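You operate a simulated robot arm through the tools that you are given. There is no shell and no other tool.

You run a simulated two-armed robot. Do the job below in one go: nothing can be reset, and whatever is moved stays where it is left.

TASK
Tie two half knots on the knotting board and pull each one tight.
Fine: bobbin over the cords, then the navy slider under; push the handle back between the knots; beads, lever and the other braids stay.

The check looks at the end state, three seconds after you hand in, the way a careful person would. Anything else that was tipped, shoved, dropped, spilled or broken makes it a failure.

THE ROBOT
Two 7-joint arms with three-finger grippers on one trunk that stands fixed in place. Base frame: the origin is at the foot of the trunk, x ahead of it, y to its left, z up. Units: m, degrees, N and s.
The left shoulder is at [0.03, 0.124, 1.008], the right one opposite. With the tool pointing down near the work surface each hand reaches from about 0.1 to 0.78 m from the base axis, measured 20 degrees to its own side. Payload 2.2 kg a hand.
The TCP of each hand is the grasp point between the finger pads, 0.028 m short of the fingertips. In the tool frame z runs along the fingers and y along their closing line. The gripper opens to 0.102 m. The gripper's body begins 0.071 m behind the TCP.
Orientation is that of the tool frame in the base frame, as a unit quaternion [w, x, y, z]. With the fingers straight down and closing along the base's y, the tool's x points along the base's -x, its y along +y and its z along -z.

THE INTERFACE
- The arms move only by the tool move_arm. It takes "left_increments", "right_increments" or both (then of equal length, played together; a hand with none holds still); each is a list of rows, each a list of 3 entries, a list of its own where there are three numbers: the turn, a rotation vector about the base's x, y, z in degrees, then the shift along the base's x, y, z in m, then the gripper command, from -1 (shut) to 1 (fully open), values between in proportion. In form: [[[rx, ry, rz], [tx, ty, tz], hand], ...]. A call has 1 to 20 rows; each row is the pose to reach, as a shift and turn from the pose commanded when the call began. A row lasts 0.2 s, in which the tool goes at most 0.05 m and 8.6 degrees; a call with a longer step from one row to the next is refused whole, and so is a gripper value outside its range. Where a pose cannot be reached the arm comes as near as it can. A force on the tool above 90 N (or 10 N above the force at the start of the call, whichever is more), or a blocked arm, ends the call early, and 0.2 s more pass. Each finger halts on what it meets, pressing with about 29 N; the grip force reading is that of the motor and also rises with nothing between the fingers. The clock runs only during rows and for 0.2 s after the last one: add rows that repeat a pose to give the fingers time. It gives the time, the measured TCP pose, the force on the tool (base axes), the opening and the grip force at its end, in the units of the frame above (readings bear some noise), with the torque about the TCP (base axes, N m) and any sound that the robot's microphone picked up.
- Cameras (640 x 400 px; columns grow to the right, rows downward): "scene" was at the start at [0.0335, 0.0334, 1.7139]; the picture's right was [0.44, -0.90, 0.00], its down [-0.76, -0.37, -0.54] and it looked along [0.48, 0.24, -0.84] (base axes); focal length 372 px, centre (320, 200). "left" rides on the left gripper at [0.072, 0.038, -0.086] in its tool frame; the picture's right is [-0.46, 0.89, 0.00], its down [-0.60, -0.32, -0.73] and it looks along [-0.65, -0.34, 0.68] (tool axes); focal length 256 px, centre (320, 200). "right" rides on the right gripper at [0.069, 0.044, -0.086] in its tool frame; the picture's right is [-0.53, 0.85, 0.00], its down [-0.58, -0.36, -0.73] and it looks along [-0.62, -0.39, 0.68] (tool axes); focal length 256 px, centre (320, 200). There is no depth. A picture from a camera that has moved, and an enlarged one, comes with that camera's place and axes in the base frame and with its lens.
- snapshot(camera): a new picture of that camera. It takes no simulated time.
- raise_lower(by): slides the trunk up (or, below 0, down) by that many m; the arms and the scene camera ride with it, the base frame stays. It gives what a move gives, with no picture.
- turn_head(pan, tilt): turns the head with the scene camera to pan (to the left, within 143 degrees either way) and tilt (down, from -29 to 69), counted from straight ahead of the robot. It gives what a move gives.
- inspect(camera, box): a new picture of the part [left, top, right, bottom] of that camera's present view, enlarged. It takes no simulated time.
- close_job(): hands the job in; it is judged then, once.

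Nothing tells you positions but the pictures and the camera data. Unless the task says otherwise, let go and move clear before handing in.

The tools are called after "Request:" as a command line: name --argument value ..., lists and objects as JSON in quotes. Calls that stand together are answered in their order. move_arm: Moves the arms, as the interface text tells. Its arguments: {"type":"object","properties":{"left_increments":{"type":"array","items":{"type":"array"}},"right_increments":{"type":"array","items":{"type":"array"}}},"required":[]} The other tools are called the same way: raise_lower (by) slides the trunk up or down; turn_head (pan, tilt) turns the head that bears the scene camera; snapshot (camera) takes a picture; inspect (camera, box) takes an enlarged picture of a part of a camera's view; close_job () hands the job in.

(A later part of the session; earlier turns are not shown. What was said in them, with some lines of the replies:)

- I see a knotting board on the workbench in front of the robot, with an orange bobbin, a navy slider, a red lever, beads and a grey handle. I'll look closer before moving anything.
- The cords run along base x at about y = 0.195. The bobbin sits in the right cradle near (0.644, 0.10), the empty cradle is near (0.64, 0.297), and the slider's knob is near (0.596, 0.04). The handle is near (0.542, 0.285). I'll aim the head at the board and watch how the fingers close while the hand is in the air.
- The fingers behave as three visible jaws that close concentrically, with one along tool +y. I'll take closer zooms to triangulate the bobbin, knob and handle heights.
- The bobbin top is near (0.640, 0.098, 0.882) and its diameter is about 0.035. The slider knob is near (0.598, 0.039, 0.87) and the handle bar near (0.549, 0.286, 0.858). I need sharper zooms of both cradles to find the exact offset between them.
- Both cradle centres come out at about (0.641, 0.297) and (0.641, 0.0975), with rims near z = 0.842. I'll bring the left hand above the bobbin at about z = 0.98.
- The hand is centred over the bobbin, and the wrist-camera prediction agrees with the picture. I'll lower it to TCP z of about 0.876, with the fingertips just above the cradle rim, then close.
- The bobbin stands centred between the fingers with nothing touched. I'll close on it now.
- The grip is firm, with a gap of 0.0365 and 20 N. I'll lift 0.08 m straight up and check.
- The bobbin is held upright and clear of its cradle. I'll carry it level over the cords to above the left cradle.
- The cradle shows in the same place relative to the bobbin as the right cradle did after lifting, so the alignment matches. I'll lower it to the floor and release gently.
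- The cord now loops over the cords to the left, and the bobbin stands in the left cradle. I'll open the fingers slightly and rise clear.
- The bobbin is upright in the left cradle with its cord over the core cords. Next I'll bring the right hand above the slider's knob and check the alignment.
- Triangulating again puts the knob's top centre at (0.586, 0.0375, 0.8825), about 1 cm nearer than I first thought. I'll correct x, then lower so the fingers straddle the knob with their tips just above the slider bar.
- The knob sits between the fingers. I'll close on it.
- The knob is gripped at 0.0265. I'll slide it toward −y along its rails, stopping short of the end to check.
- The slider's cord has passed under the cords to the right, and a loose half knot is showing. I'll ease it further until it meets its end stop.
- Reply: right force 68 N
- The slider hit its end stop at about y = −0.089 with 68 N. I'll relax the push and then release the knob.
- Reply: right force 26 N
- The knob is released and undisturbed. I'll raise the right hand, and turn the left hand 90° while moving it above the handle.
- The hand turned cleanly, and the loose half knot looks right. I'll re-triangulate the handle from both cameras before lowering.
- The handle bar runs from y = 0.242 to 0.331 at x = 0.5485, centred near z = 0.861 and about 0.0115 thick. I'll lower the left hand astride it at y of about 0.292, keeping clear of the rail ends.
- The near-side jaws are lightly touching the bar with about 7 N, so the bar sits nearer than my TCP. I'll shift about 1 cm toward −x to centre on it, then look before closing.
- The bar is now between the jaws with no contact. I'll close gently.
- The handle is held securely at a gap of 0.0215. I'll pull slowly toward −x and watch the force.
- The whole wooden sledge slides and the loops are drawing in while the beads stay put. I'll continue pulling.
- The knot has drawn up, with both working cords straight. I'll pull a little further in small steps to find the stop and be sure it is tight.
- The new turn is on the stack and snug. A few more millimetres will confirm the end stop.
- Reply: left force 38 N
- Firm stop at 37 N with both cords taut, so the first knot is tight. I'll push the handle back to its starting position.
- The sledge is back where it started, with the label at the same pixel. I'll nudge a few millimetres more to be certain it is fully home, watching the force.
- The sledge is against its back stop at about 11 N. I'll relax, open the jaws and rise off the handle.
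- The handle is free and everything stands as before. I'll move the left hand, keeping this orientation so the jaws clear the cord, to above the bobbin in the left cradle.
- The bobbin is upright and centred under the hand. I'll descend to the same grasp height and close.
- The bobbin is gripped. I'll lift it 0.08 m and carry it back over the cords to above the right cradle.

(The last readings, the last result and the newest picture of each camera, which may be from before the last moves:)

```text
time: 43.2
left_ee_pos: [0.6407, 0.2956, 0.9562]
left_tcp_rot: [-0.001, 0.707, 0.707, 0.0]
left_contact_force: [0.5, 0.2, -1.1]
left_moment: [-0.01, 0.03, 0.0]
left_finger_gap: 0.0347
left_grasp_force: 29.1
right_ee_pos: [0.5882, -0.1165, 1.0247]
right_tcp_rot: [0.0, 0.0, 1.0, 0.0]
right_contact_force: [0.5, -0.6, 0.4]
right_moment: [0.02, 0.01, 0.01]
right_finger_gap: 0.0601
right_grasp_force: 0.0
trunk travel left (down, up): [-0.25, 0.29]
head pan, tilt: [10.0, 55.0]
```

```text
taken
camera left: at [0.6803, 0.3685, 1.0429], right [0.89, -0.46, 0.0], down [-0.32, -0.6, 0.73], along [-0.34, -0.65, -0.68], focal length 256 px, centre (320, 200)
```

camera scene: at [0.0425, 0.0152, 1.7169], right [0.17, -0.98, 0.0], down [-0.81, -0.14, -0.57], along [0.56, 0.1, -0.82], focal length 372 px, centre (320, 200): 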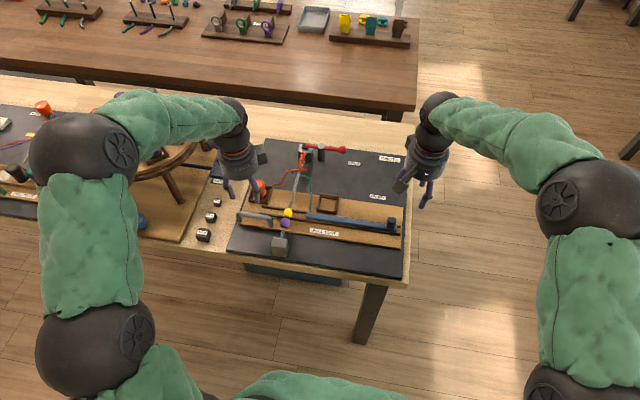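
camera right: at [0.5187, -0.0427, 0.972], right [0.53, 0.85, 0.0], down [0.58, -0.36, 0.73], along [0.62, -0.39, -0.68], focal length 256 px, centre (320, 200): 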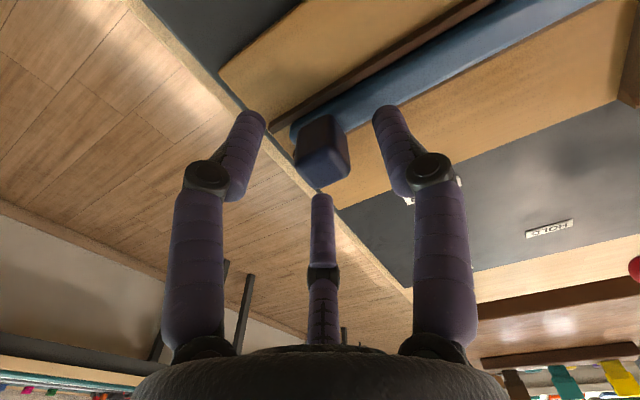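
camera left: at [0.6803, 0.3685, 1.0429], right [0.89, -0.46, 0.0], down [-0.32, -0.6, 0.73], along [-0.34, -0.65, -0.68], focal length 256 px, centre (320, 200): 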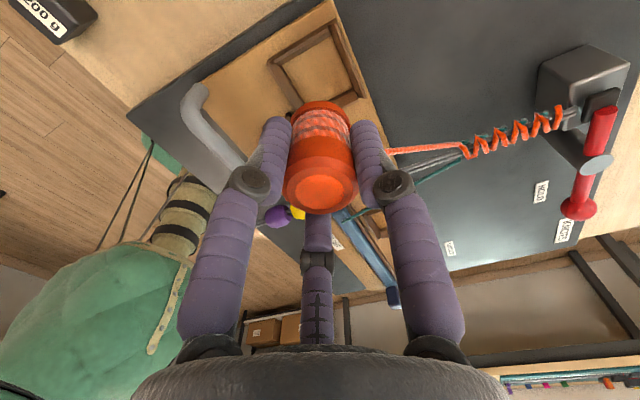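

Request:
move_arm --left_increments '[[[0, 0, 0], [0, -0.025, 0], -0.8], [[0, 0, 0], [0, -0.06, 0], -0.8], [[0, 0, 0], [0, -0.095, 0], -0.8], [[0, 0, 0], [0, -0.13, 0], -0.8], [[0, 0, 0], [0, -0.165, 0], -0.8], [[0, 0, 0], [0, -0.19, 0], -0.8], [[0, 0, 0], [0, -0.1994, 0], -0.8], [[0, 0, 0], [0, -0.1994, 0], -0.8]]'

Request:
snapshot --camera "left"

Request:
inspect --camera "scene" --box '[220, 130, 440, 270]'

```text
time: 45.0
left_ee_pos: [0.6414, 0.0972, 0.9548]
left_tcp_rot: [0.001, 0.707, 0.708, 0.0]
left_contact_force: [0.1, 0.0, -1.3]
left_moment: [-0.01, 0.01, 0.0]
left_finger_gap: 0.0344
left_grasp_force: 29.5
right_ee_pos: [0.5887, -0.1159, 1.0245]
right_tcp_rot: [0.0, 0.0, 1.0, 0.001]
right_contact_force: [-0.4, 0.6, -0.4]
right_moment: [-0.05, 0.01, 0.0]
right_finger_gap: 0.0601
right_grasp_force: 0.1
trunk travel left (down, up): [-0.25, 0.29]
head pan, tilt: [10.0, 55.0]
```

```text
taken
camera left: at [0.6801, 0.1708, 1.0415], right [0.89, -0.46, 0.0], down [-0.32, -0.6, 0.73], along [-0.34, -0.65, -0.68], focal length 256 px, centre (320, 200)
```

left: 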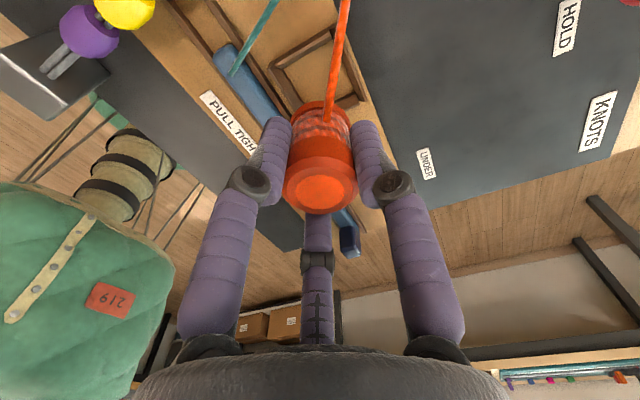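

```text
2.86 times, centred on (330, 200) of scene
camera zoom: at [0.0424, 0.0151, 1.7169], right [0.17, -0.98, 0.0], down [-0.81, -0.14, -0.57], along [0.56, 0.1, -0.82], focal length 1063 px, centre (291, 200)
```

zoom: 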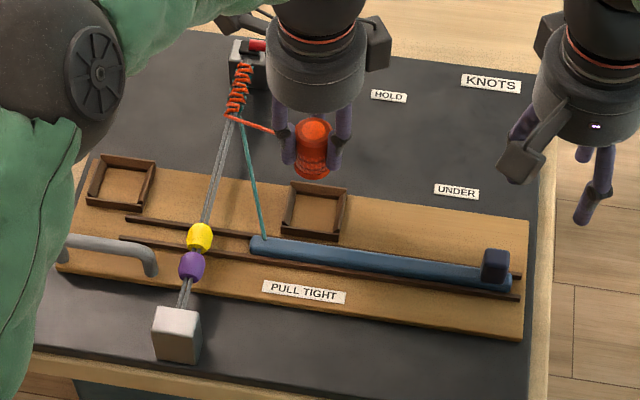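

Request:
inspect --camera "left" --box '[240, 10, 400, 110]'

Request:
inspect --camera "scene" --box '[306, 160, 370, 220]'

```text
4.00 times, centred on (320, 60) of left
camera zoom: at [0.6801, 0.1708, 1.0415], right [0.89, -0.46, 0.0], down [-0.32, -0.6, 0.73], along [-0.34, -0.65, -0.68], focal length 1024 px, centre (320, 760)
```

zoom: 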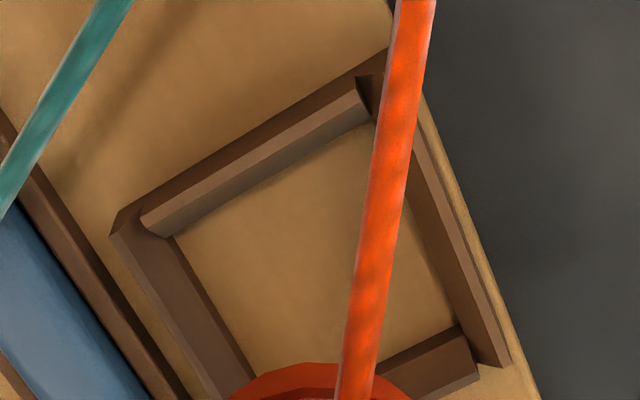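

```text
6.67 times, centred on (338, 190) of scene
camera zoom: at [0.0424, 0.0151, 1.7169], right [0.17, -0.98, 0.0], down [-0.81, -0.14, -0.57], along [0.56, 0.1, -0.82], focal length 2480 px, centre (200, 267)
```

zoom: 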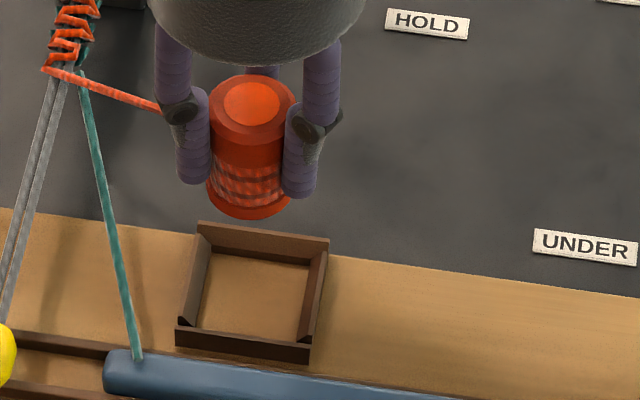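

The bobbin sits about 2–3 mm off the cradle's centre. I'll correct by (−2, −3) mm and check before lowering.

Request:
move_arm --left_increments '[[[0, 0, 0], [-0.002, -0.003, 0], -0.8], [[0, 0, 0], [-0.002, -0.003, -0.02], -0.8], [[0, 0, 0], [-0.002, -0.003, -0.03], -0.8], [[0, 0, 0], [-0.002, -0.003, -0.03], -0.8]]'

Request:
inspect --camera "scene" --box '[306, 160, 370, 220]'

Request:
snapshot --camera "left"

```text
time: 46.0
left_ee_pos: [0.6392, 0.0963, 0.9255]
left_tcp_rot: [0.0, 0.707, 0.707, 0.0]
left_contact_force: [0.8, 0.6, -0.6]
left_moment: [0.0, 0.01, 0.01]
left_finger_gap: 0.0346
left_grasp_force: 28.9
right_ee_pos: [0.5884, -0.1168, 1.0252]
right_tcp_rot: [-0.001, -0.001, 1.0, 0.0]
right_contact_force: [0.0, 0.9, -0.6]
right_moment: [0.02, 0.01, -0.02]
right_finger_gap: 0.0602
right_grasp_force: 0.0
trunk travel left (down, up): [-0.25, 0.29]
head pan, tilt: [10.0, 55.0]
```

```text
6.67 times, centred on (338, 190) of scene
camera zoom: at [0.0426, 0.0151, 1.7169], right [0.17, -0.98, 0.0], down [-0.81, -0.14, -0.57], along [0.56, 0.1, -0.82], focal length 2480 px, centre (200, 267)
```

zoom: 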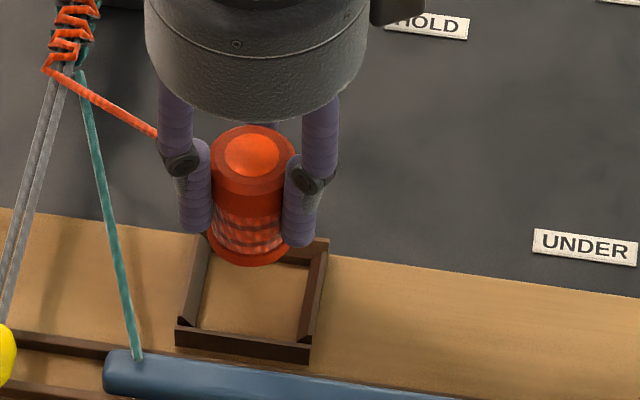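

```text
taken
camera left: at [0.6779, 0.1698, 1.0123], right [0.89, -0.46, 0.0], down [-0.32, -0.6, 0.73], along [-0.34, -0.65, -0.68], focal length 256 px, centre (320, 200)
```

left: 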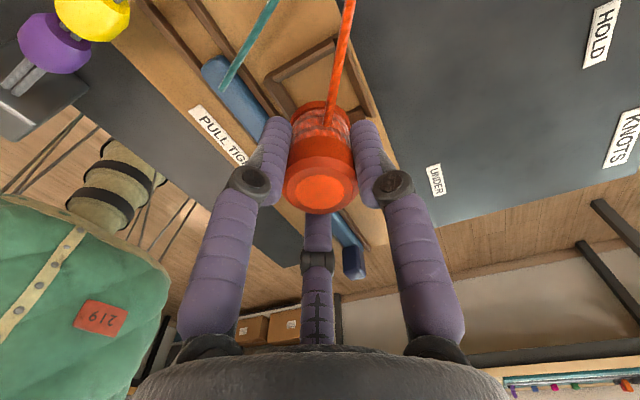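

Request:
move_arm --left_increments '[[[0, 0, 0], [0, -0.0015, -0.015], -0.8], [[0, 0, 0], [0, -0.0015, -0.03], -0.8], [[0, 0, 0], [0, -0.0015, -0.04], -0.8], [[0, 0, 0], [0, -0.0015, -0.046], -0.8], [[0, 0, 0], [0, -0.0015, -0.0485], -0.8], [[0, 0, 0], [0, -0.0015, -0.0485], -0.8]]'

Request:
inspect --camera "scene" --box '[306, 160, 370, 220]'

Request:
snapshot --camera "left"

```text
time: 47.4
left_ee_pos: [0.6389, 0.0949, 0.8782]
left_tcp_rot: [0.0, 0.707, 0.707, 0.0]
left_contact_force: [1.0, -0.4, -0.6]
left_moment: [-0.02, 0.05, 0.02]
left_finger_gap: 0.0343
left_grasp_force: 29.3
right_ee_pos: [0.589, -0.1179, 1.0252]
right_tcp_rot: [0.0, 0.0, 1.0, 0.0]
right_contact_force: [-0.1, 0.7, 0.3]
right_moment: [0.01, 0.01, 0.02]
right_finger_gap: 0.06
right_grasp_force: 0.0
trunk travel left (down, up): [-0.25, 0.29]
head pan, tilt: [10.0, 55.0]
```

```text
6.67 times, centred on (338, 190) of scene
camera zoom: at [0.0423, 0.015, 1.7169], right [0.17, -0.98, 0.0], down [-0.81, -0.14, -0.57], along [0.56, 0.1, -0.82], focal length 2480 px, centre (200, 267)
```

zoom: 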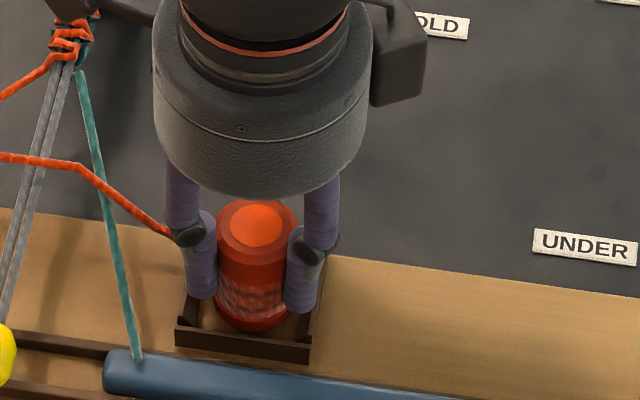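

```text
taken
camera left: at [0.6784, 0.1673, 0.964], right [0.89, -0.46, 0.0], down [-0.32, -0.6, 0.73], along [-0.34, -0.65, -0.68], focal length 256 px, centre (320, 200)
```

left: 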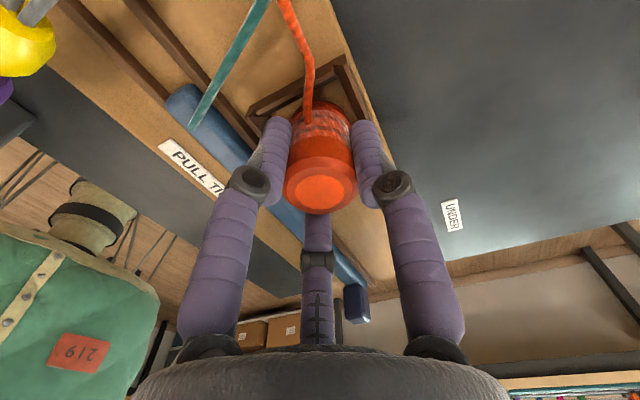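

The bobbin is inside the cradle and the cord lies over the cords to the right. I'll open and rise clear.

Request:
move_arm --left_increments '[[[0, 0, 0], [0, 0, -0.001], -0.8], [[0, 0, 0], [0, 0, -0.001], -0.2], [[0, 0, 0], [0, 0, -0.001], 0.1], [[0, 0, 0], [0, 0, -0.001], 0.2], [[0, 0, 0], [0, 0, 0.014], 0.2], [[0, 0, 0], [0, 0, 0.04], 0.2], [[0, 0, 0], [0, 0, 0.075], 0.2], [[0, 0, 0], [0, 0, 0.11], 0.2], [[0, 0, 0], [0, 0, 0.11], 0.2]]'

Request:
inspect --camera "scene" --box '[220, 130, 440, 270]'

Request:
inspect --camera "scene" --box '[306, 180, 370, 220]'

Request:
snapshot --camera "left"

```text
time: 49.4
left_ee_pos: [0.6418, 0.0953, 0.9885]
left_tcp_rot: [0.0, 0.707, 0.707, -0.001]
left_contact_force: [-0.3, 1.2, -1.0]
left_moment: [0.01, 0.01, 0.01]
left_finger_gap: 0.0612
left_grasp_force: 0.0
right_ee_pos: [0.5898, -0.1159, 1.0257]
right_tcp_rot: [0.0, -0.001, 1.0, 0.0]
right_contact_force: [0.7, -0.3, -0.1]
right_moment: [-0.03, 0.01, 0.02]
right_finger_gap: 0.06
right_grasp_force: 0.0
trunk travel left (down, up): [-0.25, 0.29]
head pan, tilt: [10.0, 55.0]
```

```text
2.86 times, centred on (330, 200) of scene
camera zoom: at [0.0428, 0.0151, 1.7169], right [0.17, -0.98, 0.0], down [-0.81, -0.14, -0.57], along [0.56, 0.1, -0.82], focal length 1063 px, centre (291, 200)
```

zoom: 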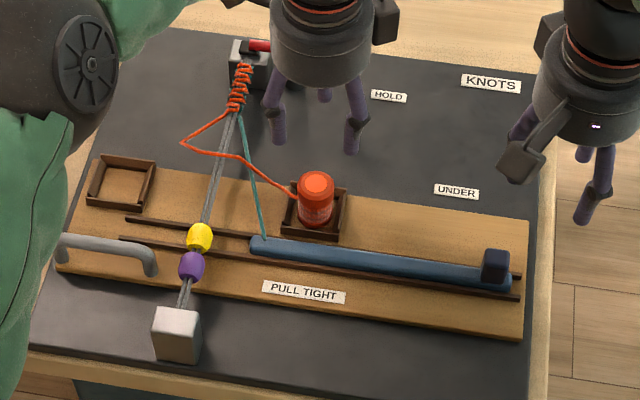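

```text
10.00 times, centred on (338, 200) of scene
camera zoom: at [0.0428, 0.0151, 1.7169], right [0.17, -0.98, 0.0], down [-0.81, -0.14, -0.57], along [0.56, 0.1, -0.82], focal length 3720 px, centre (140, 200)
```

zoom: 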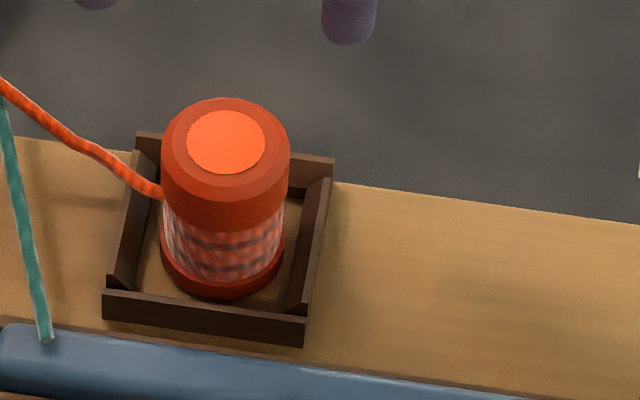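

```text
taken
camera left: at [0.6806, 0.167, 1.0744], right [0.89, -0.46, 0.0], down [-0.32, -0.6, 0.73], along [-0.34, -0.65, -0.68], focal length 256 px, centre (320, 200)
```

left: 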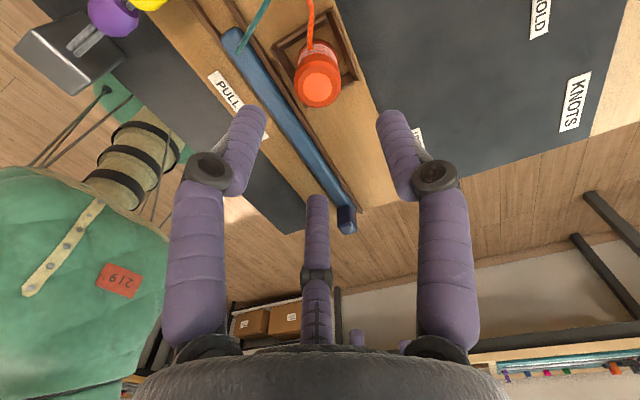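

The bobbin stands upright in the right cradle with its loop over the cords. I'll move the left hand back above the handle while the right hand descends around the knob again.

Request:
move_arm --left_increments '[[[0, 0, 0], [-0.016, 0.033, 0.003], 0.1], [[0, 0, 0], [-0.033, 0.066, 0.0065], 0.0], [[0, 0, 0], [-0.05, 0.1, 0.0065], -0.1], [[0, 0, 0], [-0.066, 0.133, 0.0065], -0.1], [[0, 0, 0], [-0.083, 0.166, 0.0065], -0.1], [[0, 0, 0], [-0.099, 0.199, 0.0065], -0.1], [[0, 0, 0], [-0.099, 0.199, 0.0065], -0.1], [[0, 0, 0], [-0.099, 0.199, 0.0065], -0.1], [[0, 0, 0], [-0.099, 0.199, 0.0065], -0.1]]' --right_increments '[[[0, 0, 0], [0, 0.015, 0], 0.176], [[0, 0, 0], [0, 0.029, -0.02], 0.176], [[0, 0, 0], [0, 0.029, -0.05], 0.176], [[0, 0, 0], [0, 0.029, -0.08], 0.176], [[0, 0, 0], [0, 0.029, -0.105], 0.176], [[0, 0, 0], [0, 0.029, -0.123], 0.176], [[0, 0, 0], [0, 0.029, -0.134], 0.176], [[0, 0, 0], [0, 0.029, -0.14], 0.176], [[0, 0, 0], [0, 0.029, -0.14], 0.176]]'

Request:
snapshot --camera "right"

Request:
inspect --camera "scene" --box '[220, 130, 440, 270]'

```text
time: 51.4
left_ee_pos: [0.541, 0.2944, 0.9937]
left_tcp_rot: [0.0, 0.707, 0.707, 0.0]
left_contact_force: [0.6, -0.4, -0.3]
left_moment: [0.02, -0.02, -0.01]
left_finger_gap: 0.0458
left_grasp_force: 0.0
right_ee_pos: [0.5877, -0.0873, 0.8841]
right_tcp_rot: [-0.001, 0.0, 1.0, 0.0]
right_contact_force: [0.5, 0.8, 0.2]
right_moment: [0.0, -0.02, 0.06]
right_finger_gap: 0.0596
right_grasp_force: 0.0
trunk travel left (down, up): [-0.25, 0.29]
head pan, tilt: [10.0, 55.0]
```

```text
taken
camera right: at [0.5183, -0.0442, 0.9714], right [0.53, 0.85, 0.0], down [0.58, -0.36, 0.73], along [0.62, -0.39, -0.68], focal length 256 px, centre (320, 200)
```

right: 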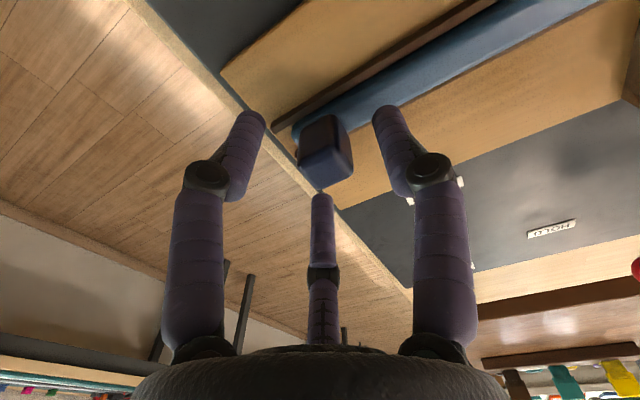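

```text
2.86 times, centred on (330, 200) of scene
camera zoom: at [0.0424, 0.0148, 1.7169], right [0.17, -0.98, 0.0], down [-0.81, -0.14, -0.57], along [0.56, 0.1, -0.82], focal length 1063 px, centre (291, 200)
```

zoom: 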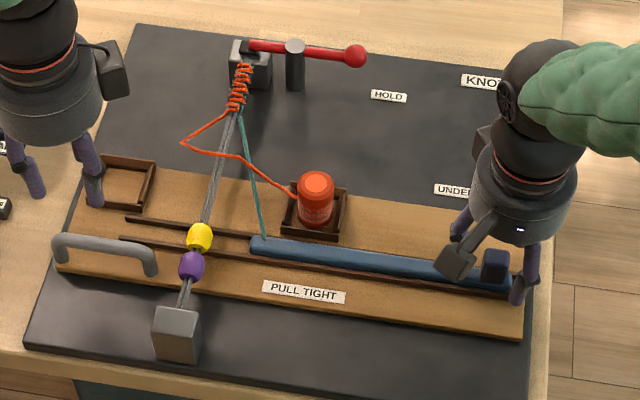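

The knob is between the jaws again. I'll close and slide it toward +y, back under the cords.

Request:
move_arm --right_increments '[[[0, 0, 0], [0, 0, 0], -0.2], [[0, 0, 0], [0, 0, 0], -0.6], [[0, 0, 0], [0, 0, 0], -0.9], [[0, 0, 0], [0, 0, 0], -0.9], [[0, 0, 0], [0, 0, 0], -0.9]]'

Request:
move_arm --right_increments '[[[0, 0, 0], [0, 0.01, 0], -0.9], [[0, 0, 0], [0, 0.025, 0], -0.9], [[0, 0, 0], [0, 0.045, 0], -0.9], [[0, 0, 0], [0, 0.065, 0], -0.9], [[0, 0, 0], [0, 0.085, 0], -0.9], [[0, 0, 0], [0, 0.1, 0], -0.9], [[0, 0, 0], [0, 0.11, 0], -0.9], [[0, 0, 0], [0, 0.117, 0], -0.9], [[0, 0, 0], [0, 0.117, 0], -0.9]]'

Request:
inspect --camera "scene" --box '[220, 130, 440, 270]'

Request:
snapshot --camera "right"

```text
time: 52.6
left_ee_pos: [0.5407, 0.2929, 0.9945]
left_tcp_rot: [-0.001, 0.707, 0.708, 0.0]
left_contact_force: [-0.6, 0.7, 0.4]
left_moment: [-0.07, -0.01, 0.05]
left_finger_gap: 0.0459
left_grasp_force: 0.1
right_ee_pos: [0.5875, -0.0873, 0.8861]
right_tcp_rot: [0.0, -0.001, 1.0, 0.001]
right_contact_force: [1.7, 6.7, 0.1]
right_moment: [0.34, -0.06, 0.07]
right_finger_gap: 0.0263
right_grasp_force: 44.7
trunk travel left (down, up): [-0.25, 0.29]
head pan, tilt: [10.0, 55.0]
```

```text
time: 54.6
left_ee_pos: [0.5412, 0.2943, 0.9933]
left_tcp_rot: [0.0, 0.706, 0.708, 0.0]
left_contact_force: [-0.9, 1.0, 0.4]
left_moment: [0.03, -0.01, -0.02]
left_finger_gap: 0.0457
left_grasp_force: 0.1
right_ee_pos: [0.5886, 0.0306, 0.8843]
right_tcp_rot: [-0.001, -0.001, 1.0, 0.0]
right_contact_force: [-2.0, -0.1, -7.2]
right_moment: [0.02, 0.01, -0.01]
right_finger_gap: 0.026
right_grasp_force: 45.3
trunk travel left (down, up): [-0.25, 0.29]
head pan, tilt: [10.0, 55.0]
```

```text
2.86 times, centred on (330, 200) of scene
camera zoom: at [0.0427, 0.0152, 1.7168], right [0.17, -0.98, 0.0], down [-0.81, -0.14, -0.57], along [0.56, 0.1, -0.82], focal length 1063 px, centre (291, 200)
```

zoom: 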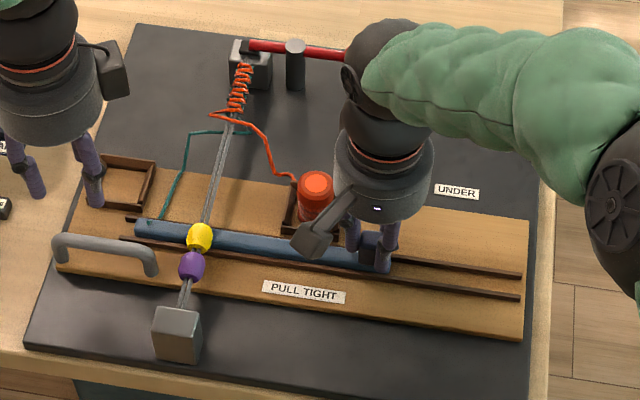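

```text
taken
camera right: at [0.5185, 0.0742, 0.9716], right [0.53, 0.85, 0.0], down [0.58, -0.36, 0.73], along [0.62, -0.39, -0.68], focal length 256 px, centre (320, 200)
```

right: 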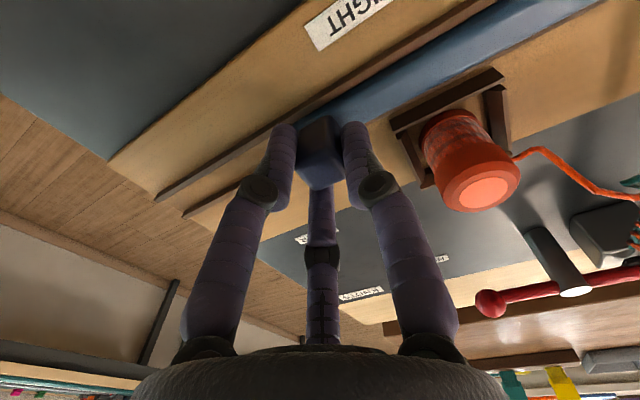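

The slider's cord is back on the left, under the cords, and the second half knot is formed. I'll ease the last few millimetres to its stop.

Request:
move_arm --right_increments '[[[0, 0, 0], [0, 0.004, 0], -0.9], [[0, 0, 0], [0, 0.008, 0], -0.9], [[0, 0, 0], [0, 0.01, 0], -0.9], [[0, 0, 0], [0, 0.01, 0], -0.9]]'

```text
time: 55.6
left_ee_pos: [0.5404, 0.2911, 0.9952]
left_tcp_rot: [0.0, 0.707, 0.707, 0.0]
left_contact_force: [0.2, 0.6, 0.0]
left_moment: [-0.01, 0.0, 0.0]
left_finger_gap: 0.0457
left_grasp_force: 0.1
right_ee_pos: [0.588, 0.0352, 0.8848]
right_tcp_rot: [-0.001, 0.0, 1.0, 0.001]
right_contact_force: [-1.8, -28.8, -3.5]
right_moment: [-0.99, -0.01, -0.04]
right_finger_gap: 0.0262
right_grasp_force: 45.1
trunk travel left (down, up): [-0.25, 0.29]
head pan, tilt: [10.0, 55.0]
```

Stop reached at about 29 N. I'll relax, release the knob and lift the right hand clear.

Request:
move_arm --right_increments '[[[0, 0, 0], [0, -0.003, 0], -0.9], [[0, 0, 0], [0, -0.003, 0], -0.9], [[0, 0, 0], [0, -0.003, 0], -0.4], [[0, 0, 0], [0, -0.003, 0], 0.0], [[0, 0, 0], [0, -0.003, 0], 0.05], [[0, 0, 0], [0, -0.003, 0.02], 0.05], [[0, 0, 0], [0, -0.003, 0.05], 0.05], [[0, 0, 0], [0, -0.003, 0.09], 0.05], [[0, 0, 0], [0, -0.04, 0.12], 0.05], [[0, 0, 0], [0, -0.085, 0.14], 0.05], [[0, 0, 0], [-0.03, -0.125, 0.15], 0.05], [[0, 0, 0], [-0.03, -0.125, 0.15], 0.05]]'

Request:
inspect --camera "scene" --box '[220, 130, 440, 270]'

Request:
inspect --camera "scene" --box '[240, 135, 340, 205]'

```text
refused: row 11 steps farther than a row can; nothing moved
```

```text
2.86 times, centred on (330, 200) of scene
camera zoom: at [0.0425, 0.0111, 1.7169], right [0.17, -0.98, 0.0], down [-0.81, -0.14, -0.57], along [0.56, 0.1, -0.82], focal length 1063 px, centre (291, 200)
```

zoom: 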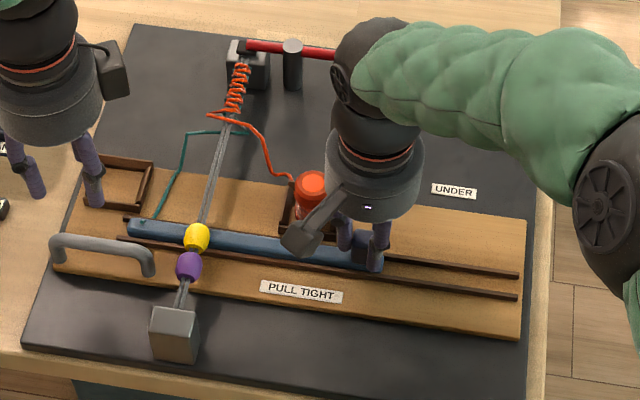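

```text
5.71 times, centred on (290, 170) of scene
camera zoom: at [0.0425, 0.0111, 1.7169], right [0.17, -0.98, 0.0], down [-0.81, -0.14, -0.57], along [0.56, 0.1, -0.82], focal length 2126 px, centre (491, 371)
```

zoom: 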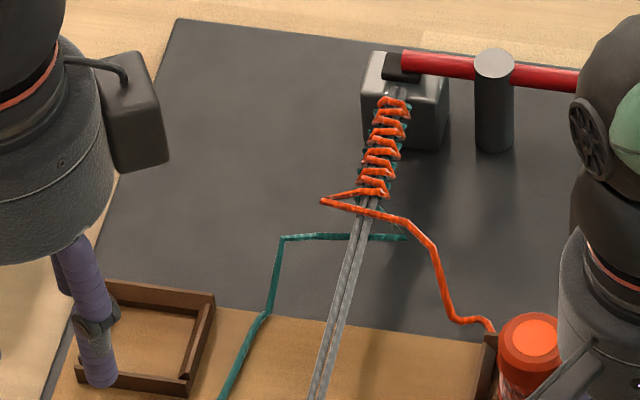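

The move was refused for too long a step, so nothing moved. The second loose half knot is clearly formed. I'll repeat the release with smaller steps.

Request:
move_arm --right_increments '[[[0, 0, 0], [0, -0.003, 0], -0.9], [[0, 0, 0], [0, -0.003, 0], -0.9], [[0, 0, 0], [0, -0.003, 0], -0.4], [[0, 0, 0], [0, -0.003, 0], 0.0], [[0, 0, 0], [0, -0.003, 0], 0.05], [[0, 0, 0], [0, -0.003, 0.02], 0.05], [[0, 0, 0], [0, -0.003, 0.05], 0.05], [[0, 0, 0], [0, -0.003, 0.09], 0.05], [[0, 0, 0], [0, -0.035, 0.115], 0.05], [[0, 0, 0], [-0.01, -0.07, 0.13], 0.05], [[0, 0, 0], [-0.02, -0.105, 0.14], 0.05], [[0, 0, 0], [-0.03, -0.13, 0.15], 0.05], [[0, 0, 0], [-0.03, -0.13, 0.15], 0.05]]'

Request:
inspect --camera "scene" --box '[220, 130, 440, 270]'

Request:
snapshot --camera "left"

```text
time: 58.4
left_ee_pos: [0.5414, 0.2949, 0.9959]
left_tcp_rot: [0.001, 0.707, 0.707, 0.0]
left_contact_force: [-0.3, -0.6, -0.5]
left_moment: [-0.02, 0.01, -0.01]
left_finger_gap: 0.0459
left_grasp_force: 0.1
right_ee_pos: [0.5584, -0.0901, 1.0366]
right_tcp_rot: [0.0, 0.0, 1.0, 0.001]
right_contact_force: [0.2, -0.1, -0.6]
right_moment: [0.03, 0.01, -0.01]
right_finger_gap: 0.0536
right_grasp_force: 0.1
trunk travel left (down, up): [-0.25, 0.29]
head pan, tilt: [10.0, 55.0]
```

```text
2.86 times, centred on (330, 200) of scene
camera zoom: at [0.0429, 0.0155, 1.7169], right [0.17, -0.98, 0.0], down [-0.81, -0.14, -0.57], along [0.56, 0.1, -0.82], focal length 1063 px, centre (291, 200)
```

zoom: 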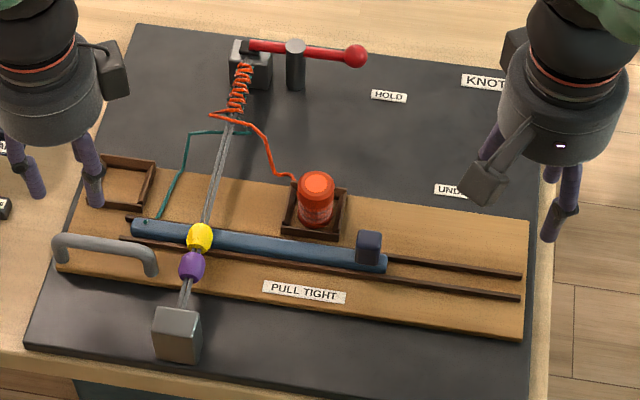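

```text
taken
camera left: at [0.5797, 0.3667, 1.0804], right [0.89, -0.46, 0.0], down [-0.32, -0.6, 0.73], along [-0.34, -0.65, -0.68], focal length 256 px, centre (320, 200)
```

left: 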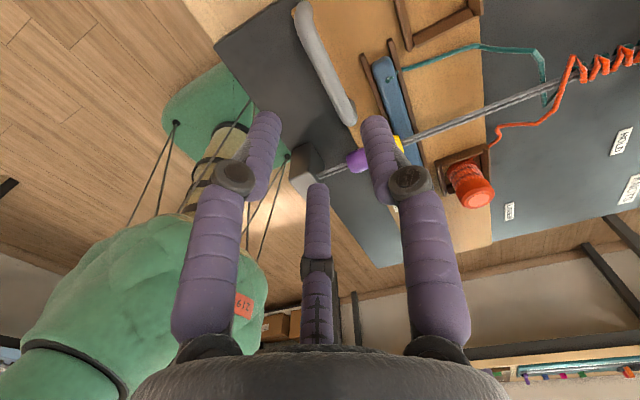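

All clear. I'll lower the left hand astride the handle again at the position that worked before.

Request:
move_arm --left_increments '[[[0, 0, 0], [0, 0, -0.03], -0.1], [[0, 0, 0], [0, 0, -0.06], -0.1], [[0, 0, 0], [0, 0, -0.085], -0.1], [[0, 0, 0], [0, 0, -0.103], -0.1], [[0, 0, 0], [0, 0, -0.115], -0.1], [[0, 0, 0], [0, 0, -0.122], -0.1], [[0, 0, 0], [0, 0, -0.125], -0.1], [[0, 0, 0], [0, 0, -0.125], -0.1]]'

Request:
snapshot --camera "left"

```text
time: 60.2
left_ee_pos: [0.5405, 0.2911, 0.8694]
left_tcp_rot: [0.0, 0.707, 0.708, 0.0]
left_contact_force: [0.5, -0.1, 0.3]
left_moment: [-0.01, 0.02, 0.0]
left_finger_gap: 0.0462
left_grasp_force: 0.0
right_ee_pos: [0.5584, -0.0899, 1.0357]
right_tcp_rot: [0.0, 0.0, 1.0, 0.0]
right_contact_force: [0.5, -0.3, 0.3]
right_moment: [-0.01, -0.01, 0.01]
right_finger_gap: 0.0533
right_grasp_force: 0.0
trunk travel left (down, up): [-0.25, 0.29]
head pan, tilt: [10.0, 55.0]
```

```text
taken
camera left: at [0.5789, 0.3657, 0.9563], right [0.89, -0.46, 0.0], down [-0.32, -0.6, 0.73], along [-0.34, -0.65, -0.68], focal length 256 px, centre (320, 200)
```

left: 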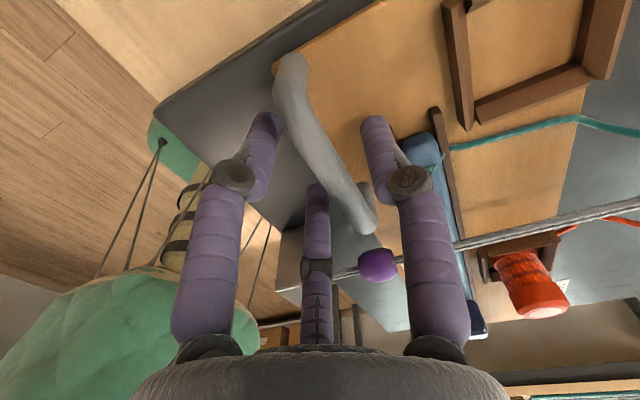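

The jaws straddle the handle without contact. I'll close on it and pull in stages as before.

Request:
move_arm --left_increments '[[[0, 0, 0], [0, 0, 0], -0.3], [[0, 0, 0], [0, 0, 0], -0.6], [[0, 0, 0], [0, 0, 0], -0.9], [[0, 0, 0], [0, 0, 0], -1.0], [[0, 0, 0], [0, 0, 0], -1.0]]'

Request:
move_arm --left_increments '[[[0, 0, 0], [-0.005, 0, 0], -1.0], [[0, 0, 0], [-0.01, 0, 0], -1.0], [[0, 0, 0], [-0.016, 0, 0], -1.0], [[0, 0, 0], [-0.022, 0, 0], -1.0], [[0, 0, 0], [-0.028, 0, 0], -1.0], [[0, 0, 0], [-0.034, 0, 0], -1.0], [[0, 0, 0], [-0.034, 0, 0], -1.0]]'

Request:
inspect --camera "scene" --box '[220, 130, 440, 270]'

```text
time: 61.4
left_ee_pos: [0.5405, 0.293, 0.8711]
left_tcp_rot: [0.0, 0.707, 0.707, 0.0]
left_contact_force: [2.0, 0.1, -0.5]
left_moment: [-0.02, -0.04, -0.05]
left_finger_gap: 0.0214
left_grasp_force: 44.7
right_ee_pos: [0.5567, -0.0909, 1.0362]
right_tcp_rot: [0.0, 0.0, 1.0, 0.0]
right_contact_force: [-0.2, -0.4, -0.1]
right_moment: [0.0, 0.02, -0.01]
right_finger_gap: 0.0538
right_grasp_force: 0.1
trunk travel left (down, up): [-0.25, 0.29]
head pan, tilt: [10.0, 55.0]
```

```text
time: 63.0
left_ee_pos: [0.5059, 0.294, 0.8675]
left_tcp_rot: [0.0, 0.707, 0.708, 0.0]
left_contact_force: [1.1, 3.4, 7.4]
left_moment: [0.3, -0.07, -0.03]
left_finger_gap: 0.0216
left_grasp_force: 44.9
right_ee_pos: [0.5581, -0.0904, 1.0372]
right_tcp_rot: [0.001, 0.0, 1.0, 0.0]
right_contact_force: [1.1, -0.9, -0.4]
right_moment: [-0.03, 0.01, 0.0]
right_finger_gap: 0.0535
right_grasp_force: 0.0
trunk travel left (down, up): [-0.25, 0.29]
head pan, tilt: [10.0, 55.0]
```

```text
2.86 times, centred on (330, 200) of scene
camera zoom: at [0.0417, 0.0152, 1.7169], right [0.17, -0.98, 0.0], down [-0.81, -0.14, -0.57], along [0.56, 0.1, -0.82], focal length 1063 px, centre (291, 200)
```

zoom: 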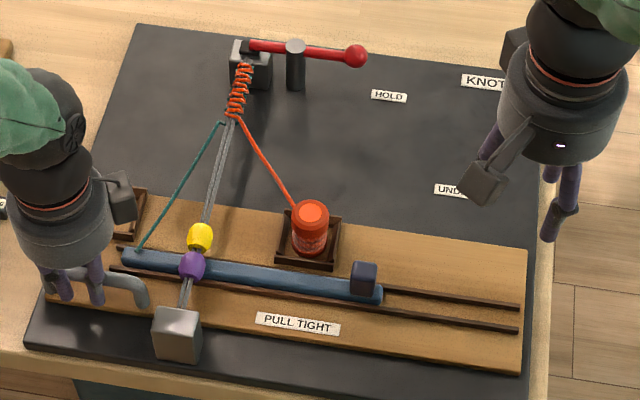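

The second knot is drawing up. I'll pull on to the end stop as before.

Request:
move_arm --left_increments '[[[0, 0, 0], [-0.004, 0, 0], -1.0], [[0, 0, 0], [-0.008, 0, 0], -1.0], [[0, 0, 0], [-0.011, 0, 0], -1.0], [[0, 0, 0], [-0.014, 0, 0], -1.0], [[0, 0, 0], [-0.017, 0, 0], -1.0], [[0, 0, 0], [-0.017, 0, 0], -1.0]]'

Request:
inspect --camera "scene" --box '[220, 130, 440, 270]'

Request:
inspect --camera "scene" --box '[280, 135, 340, 180]'

```text
time: 64.4
left_ee_pos: [0.4956, 0.2928, 0.8697]
left_tcp_rot: [0.002, 0.706, 0.708, 0.003]
left_contact_force: [33.9, 0.2, 4.5]
left_moment: [-0.58, -0.18, -0.1]
left_finger_gap: 0.0215
left_grasp_force: 45.2
right_ee_pos: [0.5594, -0.0898, 1.0359]
right_tcp_rot: [-0.002, 0.0, 1.0, -0.001]
right_contact_force: [-0.2, 0.1, 0.1]
right_moment: [0.02, 0.0, -0.02]
right_finger_gap: 0.0534
right_grasp_force: 0.2
trunk travel left (down, up): [-0.25, 0.29]
head pan, tilt: [10.0, 55.0]
```

```text
2.86 times, centred on (330, 200) of scene
camera zoom: at [0.0468, 0.015, 1.7168], right [0.17, -0.98, 0.0], down [-0.81, -0.14, -0.57], along [0.56, 0.1, -0.82], focal length 1063 px, centre (291, 200)
```

zoom: 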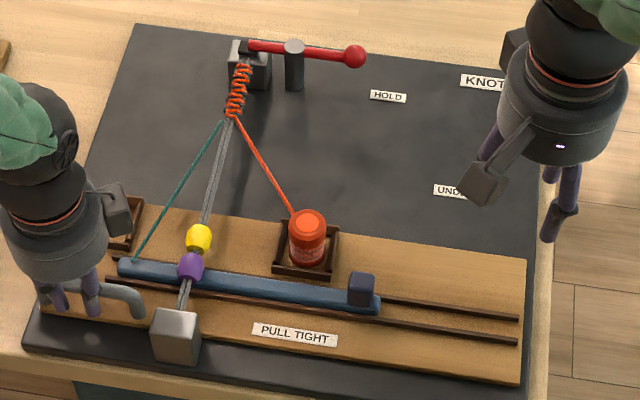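

```text
8.89 times, centred on (310, 158) of scene
camera zoom: at [0.0468, 0.015, 1.7168], right [0.17, -0.98, 0.0], down [-0.81, -0.14, -0.57], along [0.56, 0.1, -0.82], focal length 3307 px, centre (409, 578)
```

zoom: 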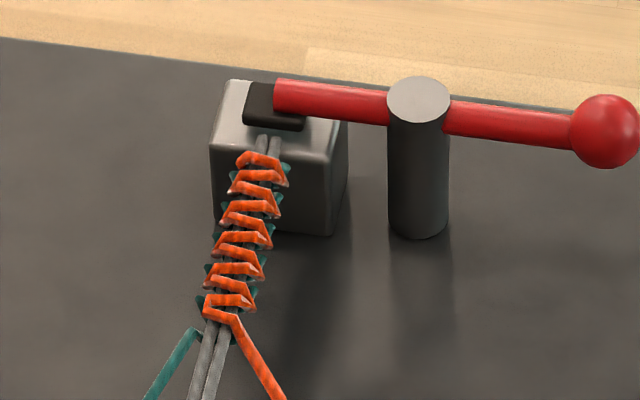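

The stack shows two more half knots than at the start, both cords are taut, and the stop reads 34 N. The handle only had to go back between the knots, so I'll leave it pulled, relax the force, release and lift clear.

Request:
move_arm --left_increments '[[[0, 0, 0], [0.003, 0, 0], -1.0], [[0, 0, 0], [0.005, 0, 0], -1.0], [[0, 0, 0], [0.005, 0, 0], -1.0], [[0, 0, 0], [0.005, 0, 0], -1.0]]'

```text
time: 65.4
left_ee_pos: [0.4967, 0.2928, 0.8685]
left_tcp_rot: [0.0, 0.707, 0.707, 0.002]
left_contact_force: [17.4, 2.2, 16.2]
left_moment: [-0.15, -0.17, -0.03]
left_finger_gap: 0.0213
left_grasp_force: 45.0
right_ee_pos: [0.557, -0.0898, 1.0368]
right_tcp_rot: [0.0, 0.0, 1.0, 0.0]
right_contact_force: [0.2, -0.8, 0.6]
right_moment: [0.02, 0.01, 0.01]
right_finger_gap: 0.0534
right_grasp_force: 0.0
trunk travel left (down, up): [-0.25, 0.29]
head pan, tilt: [10.0, 55.0]
```

Request:
move_arm --left_increments '[[[0, 0, 0], [0.001, 0, 0], -1.0], [[0, 0, 0], [0.001, 0, 0], -0.7], [[0, 0, 0], [0.001, 0, 0], -0.4], [[0, 0, 0], [0.001, 0, 0], -0.1], [[0, 0, 0], [0.001, 0, 0], -0.1], [[0, 0, 0], [0.001, 0, 0], -0.1]]'

Request:
snapshot --camera "left"

Request:
inspect --camera "scene" --box '[220, 130, 440, 270]'

```text
time: 66.8
left_ee_pos: [0.4949, 0.2928, 0.8699]
left_tcp_rot: [0.0, 0.707, 0.707, 0.0]
left_contact_force: [0.4, 1.6, -0.4]
left_moment: [0.0, 0.0, -0.02]
left_finger_gap: 0.0459
left_grasp_force: 0.0
right_ee_pos: [0.5572, -0.0906, 1.0368]
right_tcp_rot: [0.0, 0.0, 1.0, 0.001]
right_contact_force: [0.9, -1.0, 0.7]
right_moment: [-0.01, 0.02, 0.0]
right_finger_gap: 0.0534
right_grasp_force: 0.0
trunk travel left (down, up): [-0.25, 0.29]
head pan, tilt: [10.0, 55.0]
```

```text
taken
camera left: at [0.534, 0.3652, 0.9551], right [0.89, -0.46, 0.0], down [-0.32, -0.6, 0.73], along [-0.34, -0.65, -0.68], focal length 256 px, centre (320, 200)
```

left: 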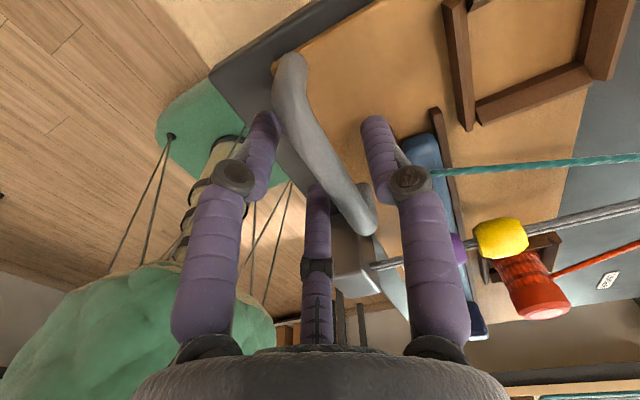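

```text
2.86 times, centred on (330, 200) of scene
camera zoom: at [0.0423, 0.0151, 1.7169], right [0.17, -0.98, 0.0], down [-0.81, -0.14, -0.57], along [0.56, 0.1, -0.82], focal length 1063 px, centre (291, 200)
```

zoom: 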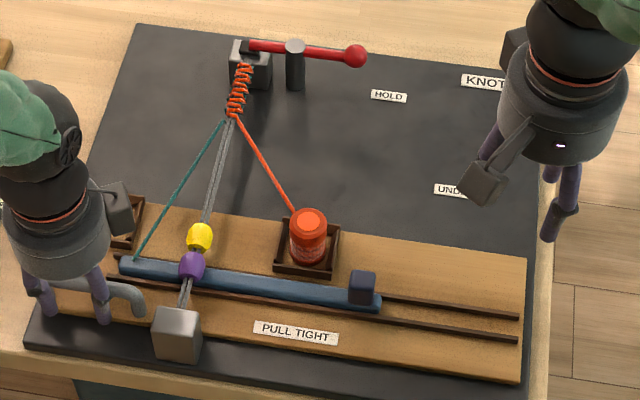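

Released with no contact, and the sledge stayed at the tight end. I'll lift both hands clear and take a last look around.

Request:
move_arm --left_increments '[[[0, 0, 0], [0, 0, 0.02], -0.1], [[0, 0, 0], [0, 0, 0.05], -0.1], [[0, 0, 0], [0, 0, 0.09], -0.1], [[0, 0, 0], [0, 0, 0.13], 0.0], [[0, 0, 0], [-0.02, 0.02, 0.17], 0.0], [[0, 0, 0], [-0.04, 0.04, 0.2], 0.0], [[0, 0, 0], [-0.04, 0.04, 0.2], 0.0]]' --right_increments '[[[0, 0, 0], [-0.01, 0, 0.01], 0.05], [[0, 0, 0], [-0.03, -0.01, 0.02], 0.05], [[0, 0, 0], [-0.05, -0.02, 0.03], 0.05], [[0, 0, 0], [-0.07, -0.03, 0.04], 0.05], [[0, 0, 0], [-0.08, -0.04, 0.05], 0.05], [[0, 0, 0], [-0.08, -0.04, 0.05], 0.05], [[0, 0, 0], [-0.08, -0.04, 0.05], 0.05]]'

Request:
snapshot --camera "scene"

Request:
inspect --camera "scene" --box '[210, 130, 430, 270]'

Request:
inspect --camera "scene" --box '[285, 140, 335, 180]'

Request:
inspect --camera "scene" --box '[260, 195, 340, 265]'

Request:
inspect --camera "scene" --box '[0, 80, 260, 250]'

```text
time: 68.4
left_ee_pos: [0.4544, 0.3311, 1.0689]
left_tcp_rot: [0.001, 0.707, 0.707, 0.0]
left_contact_force: [0.3, -0.1, -0.4]
left_moment: [0.0, 0.03, 0.01]
left_finger_gap: 0.0511
left_grasp_force: 0.0
right_ee_pos: [0.4784, -0.1307, 1.0876]
right_tcp_rot: [0.0, 0.0, 1.0, 0.0]
right_contact_force: [0.1, 0.7, -0.4]
right_moment: [0.02, 0.0, 0.0]
right_finger_gap: 0.0534
right_grasp_force: 0.1
trunk travel left (down, up): [-0.25, 0.29]
head pan, tilt: [10.0, 55.0]
```

```text
taken
camera scene: at [0.0426, 0.0149, 1.7169], right [0.17, -0.98, 0.0], down [-0.81, -0.14, -0.57], along [0.56, 0.1, -0.82], focal length 372 px, centre (320, 200)
```

scene: 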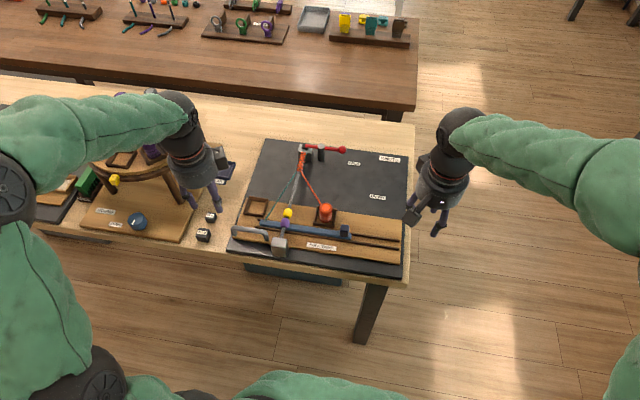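

```text
2.86 times, centred on (320, 200) of scene
camera zoom: at [0.0426, 0.0149, 1.7169], right [0.17, -0.98, 0.0], down [-0.81, -0.14, -0.57], along [0.56, 0.1, -0.82], focal length 1063 px, centre (320, 200)
```

zoom: 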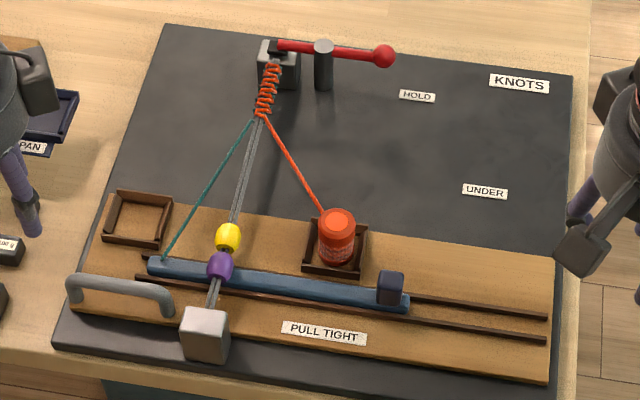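

```text
10.00 times, centred on (310, 160) of scene
camera zoom: at [0.0426, 0.0149, 1.7169], right [0.17, -0.98, 0.0], down [-0.81, -0.14, -0.57], along [0.56, 0.1, -0.82], focal length 3720 px, centre (420, 600)
```

zoom: 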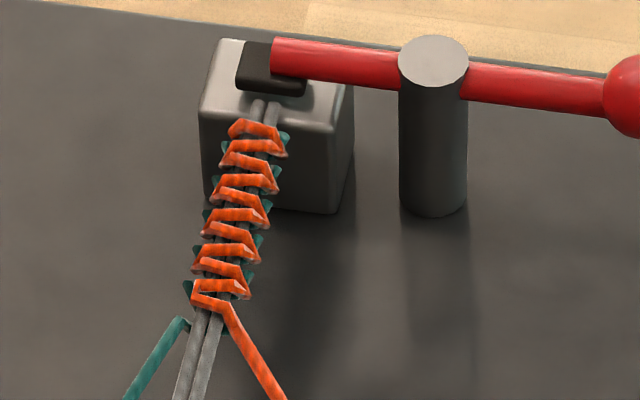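

```text
5.71 times, centred on (300, 230) of scene
camera zoom: at [0.0426, 0.0149, 1.7169], right [0.17, -0.98, 0.0], down [-0.81, -0.14, -0.57], along [0.56, 0.1, -0.82], focal length 2126 px, centre (434, 29)
```

zoom: 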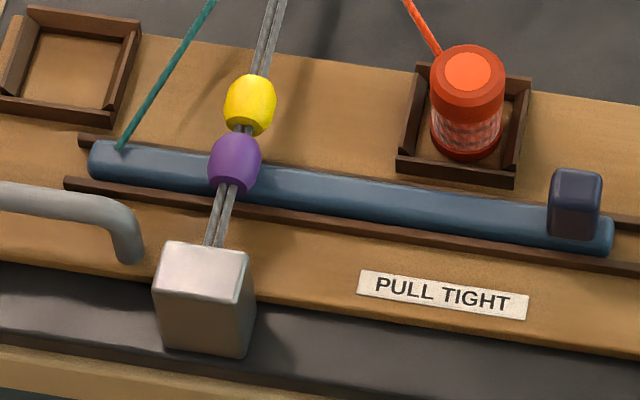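

```text
2.35 times, centred on (130, 165) of scene
camera zoom: at [0.0426, 0.0149, 1.7169], right [0.17, -0.98, 0.0], down [-0.81, -0.14, -0.57], along [0.56, 0.1, -0.82], focal length 875 px, centre (767, 282)
```

zoom: 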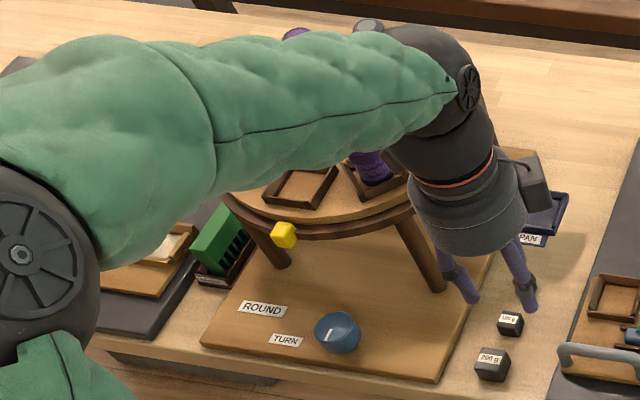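

Two more half knots sit tight on the stack and both cords are taut. The bobbin is upright in its cradle, the slider is home, and the beads, lever, weights and other braids are where they were. Both hands are clear, so I'm handing in.

Request:
close_job

```text
The job is handed in.
```

I tied two half knots on the board and pulled each one to the handle's end stop. The job is handed in, and I haven't seen the check's result.

- **First knot:** I carried the bobbin over the cords to the left cradle and slid the navy slider under to the right. Pulling the handle reached its stop at about 37 N, and I then pushed it fully back.
- **Second knot:** I carried the bobbin back over to the right cradle and slid the slider back under to the left. Pulling the handle reached its stop at about 34 N.
- **Handle:** I left it in the pulled position, because the task only asked for it to go back between the knots.
- **End state:** In the last pictures the knot stack has grown by two half knots and both cords are taut. The bobbin stands upright in its cradle. The beads, lever, weights and round stand look unmoved; the far-left board was mostly hidden behind the arm in that last look, but neither hand worked near it. Both hands are clear of the board.
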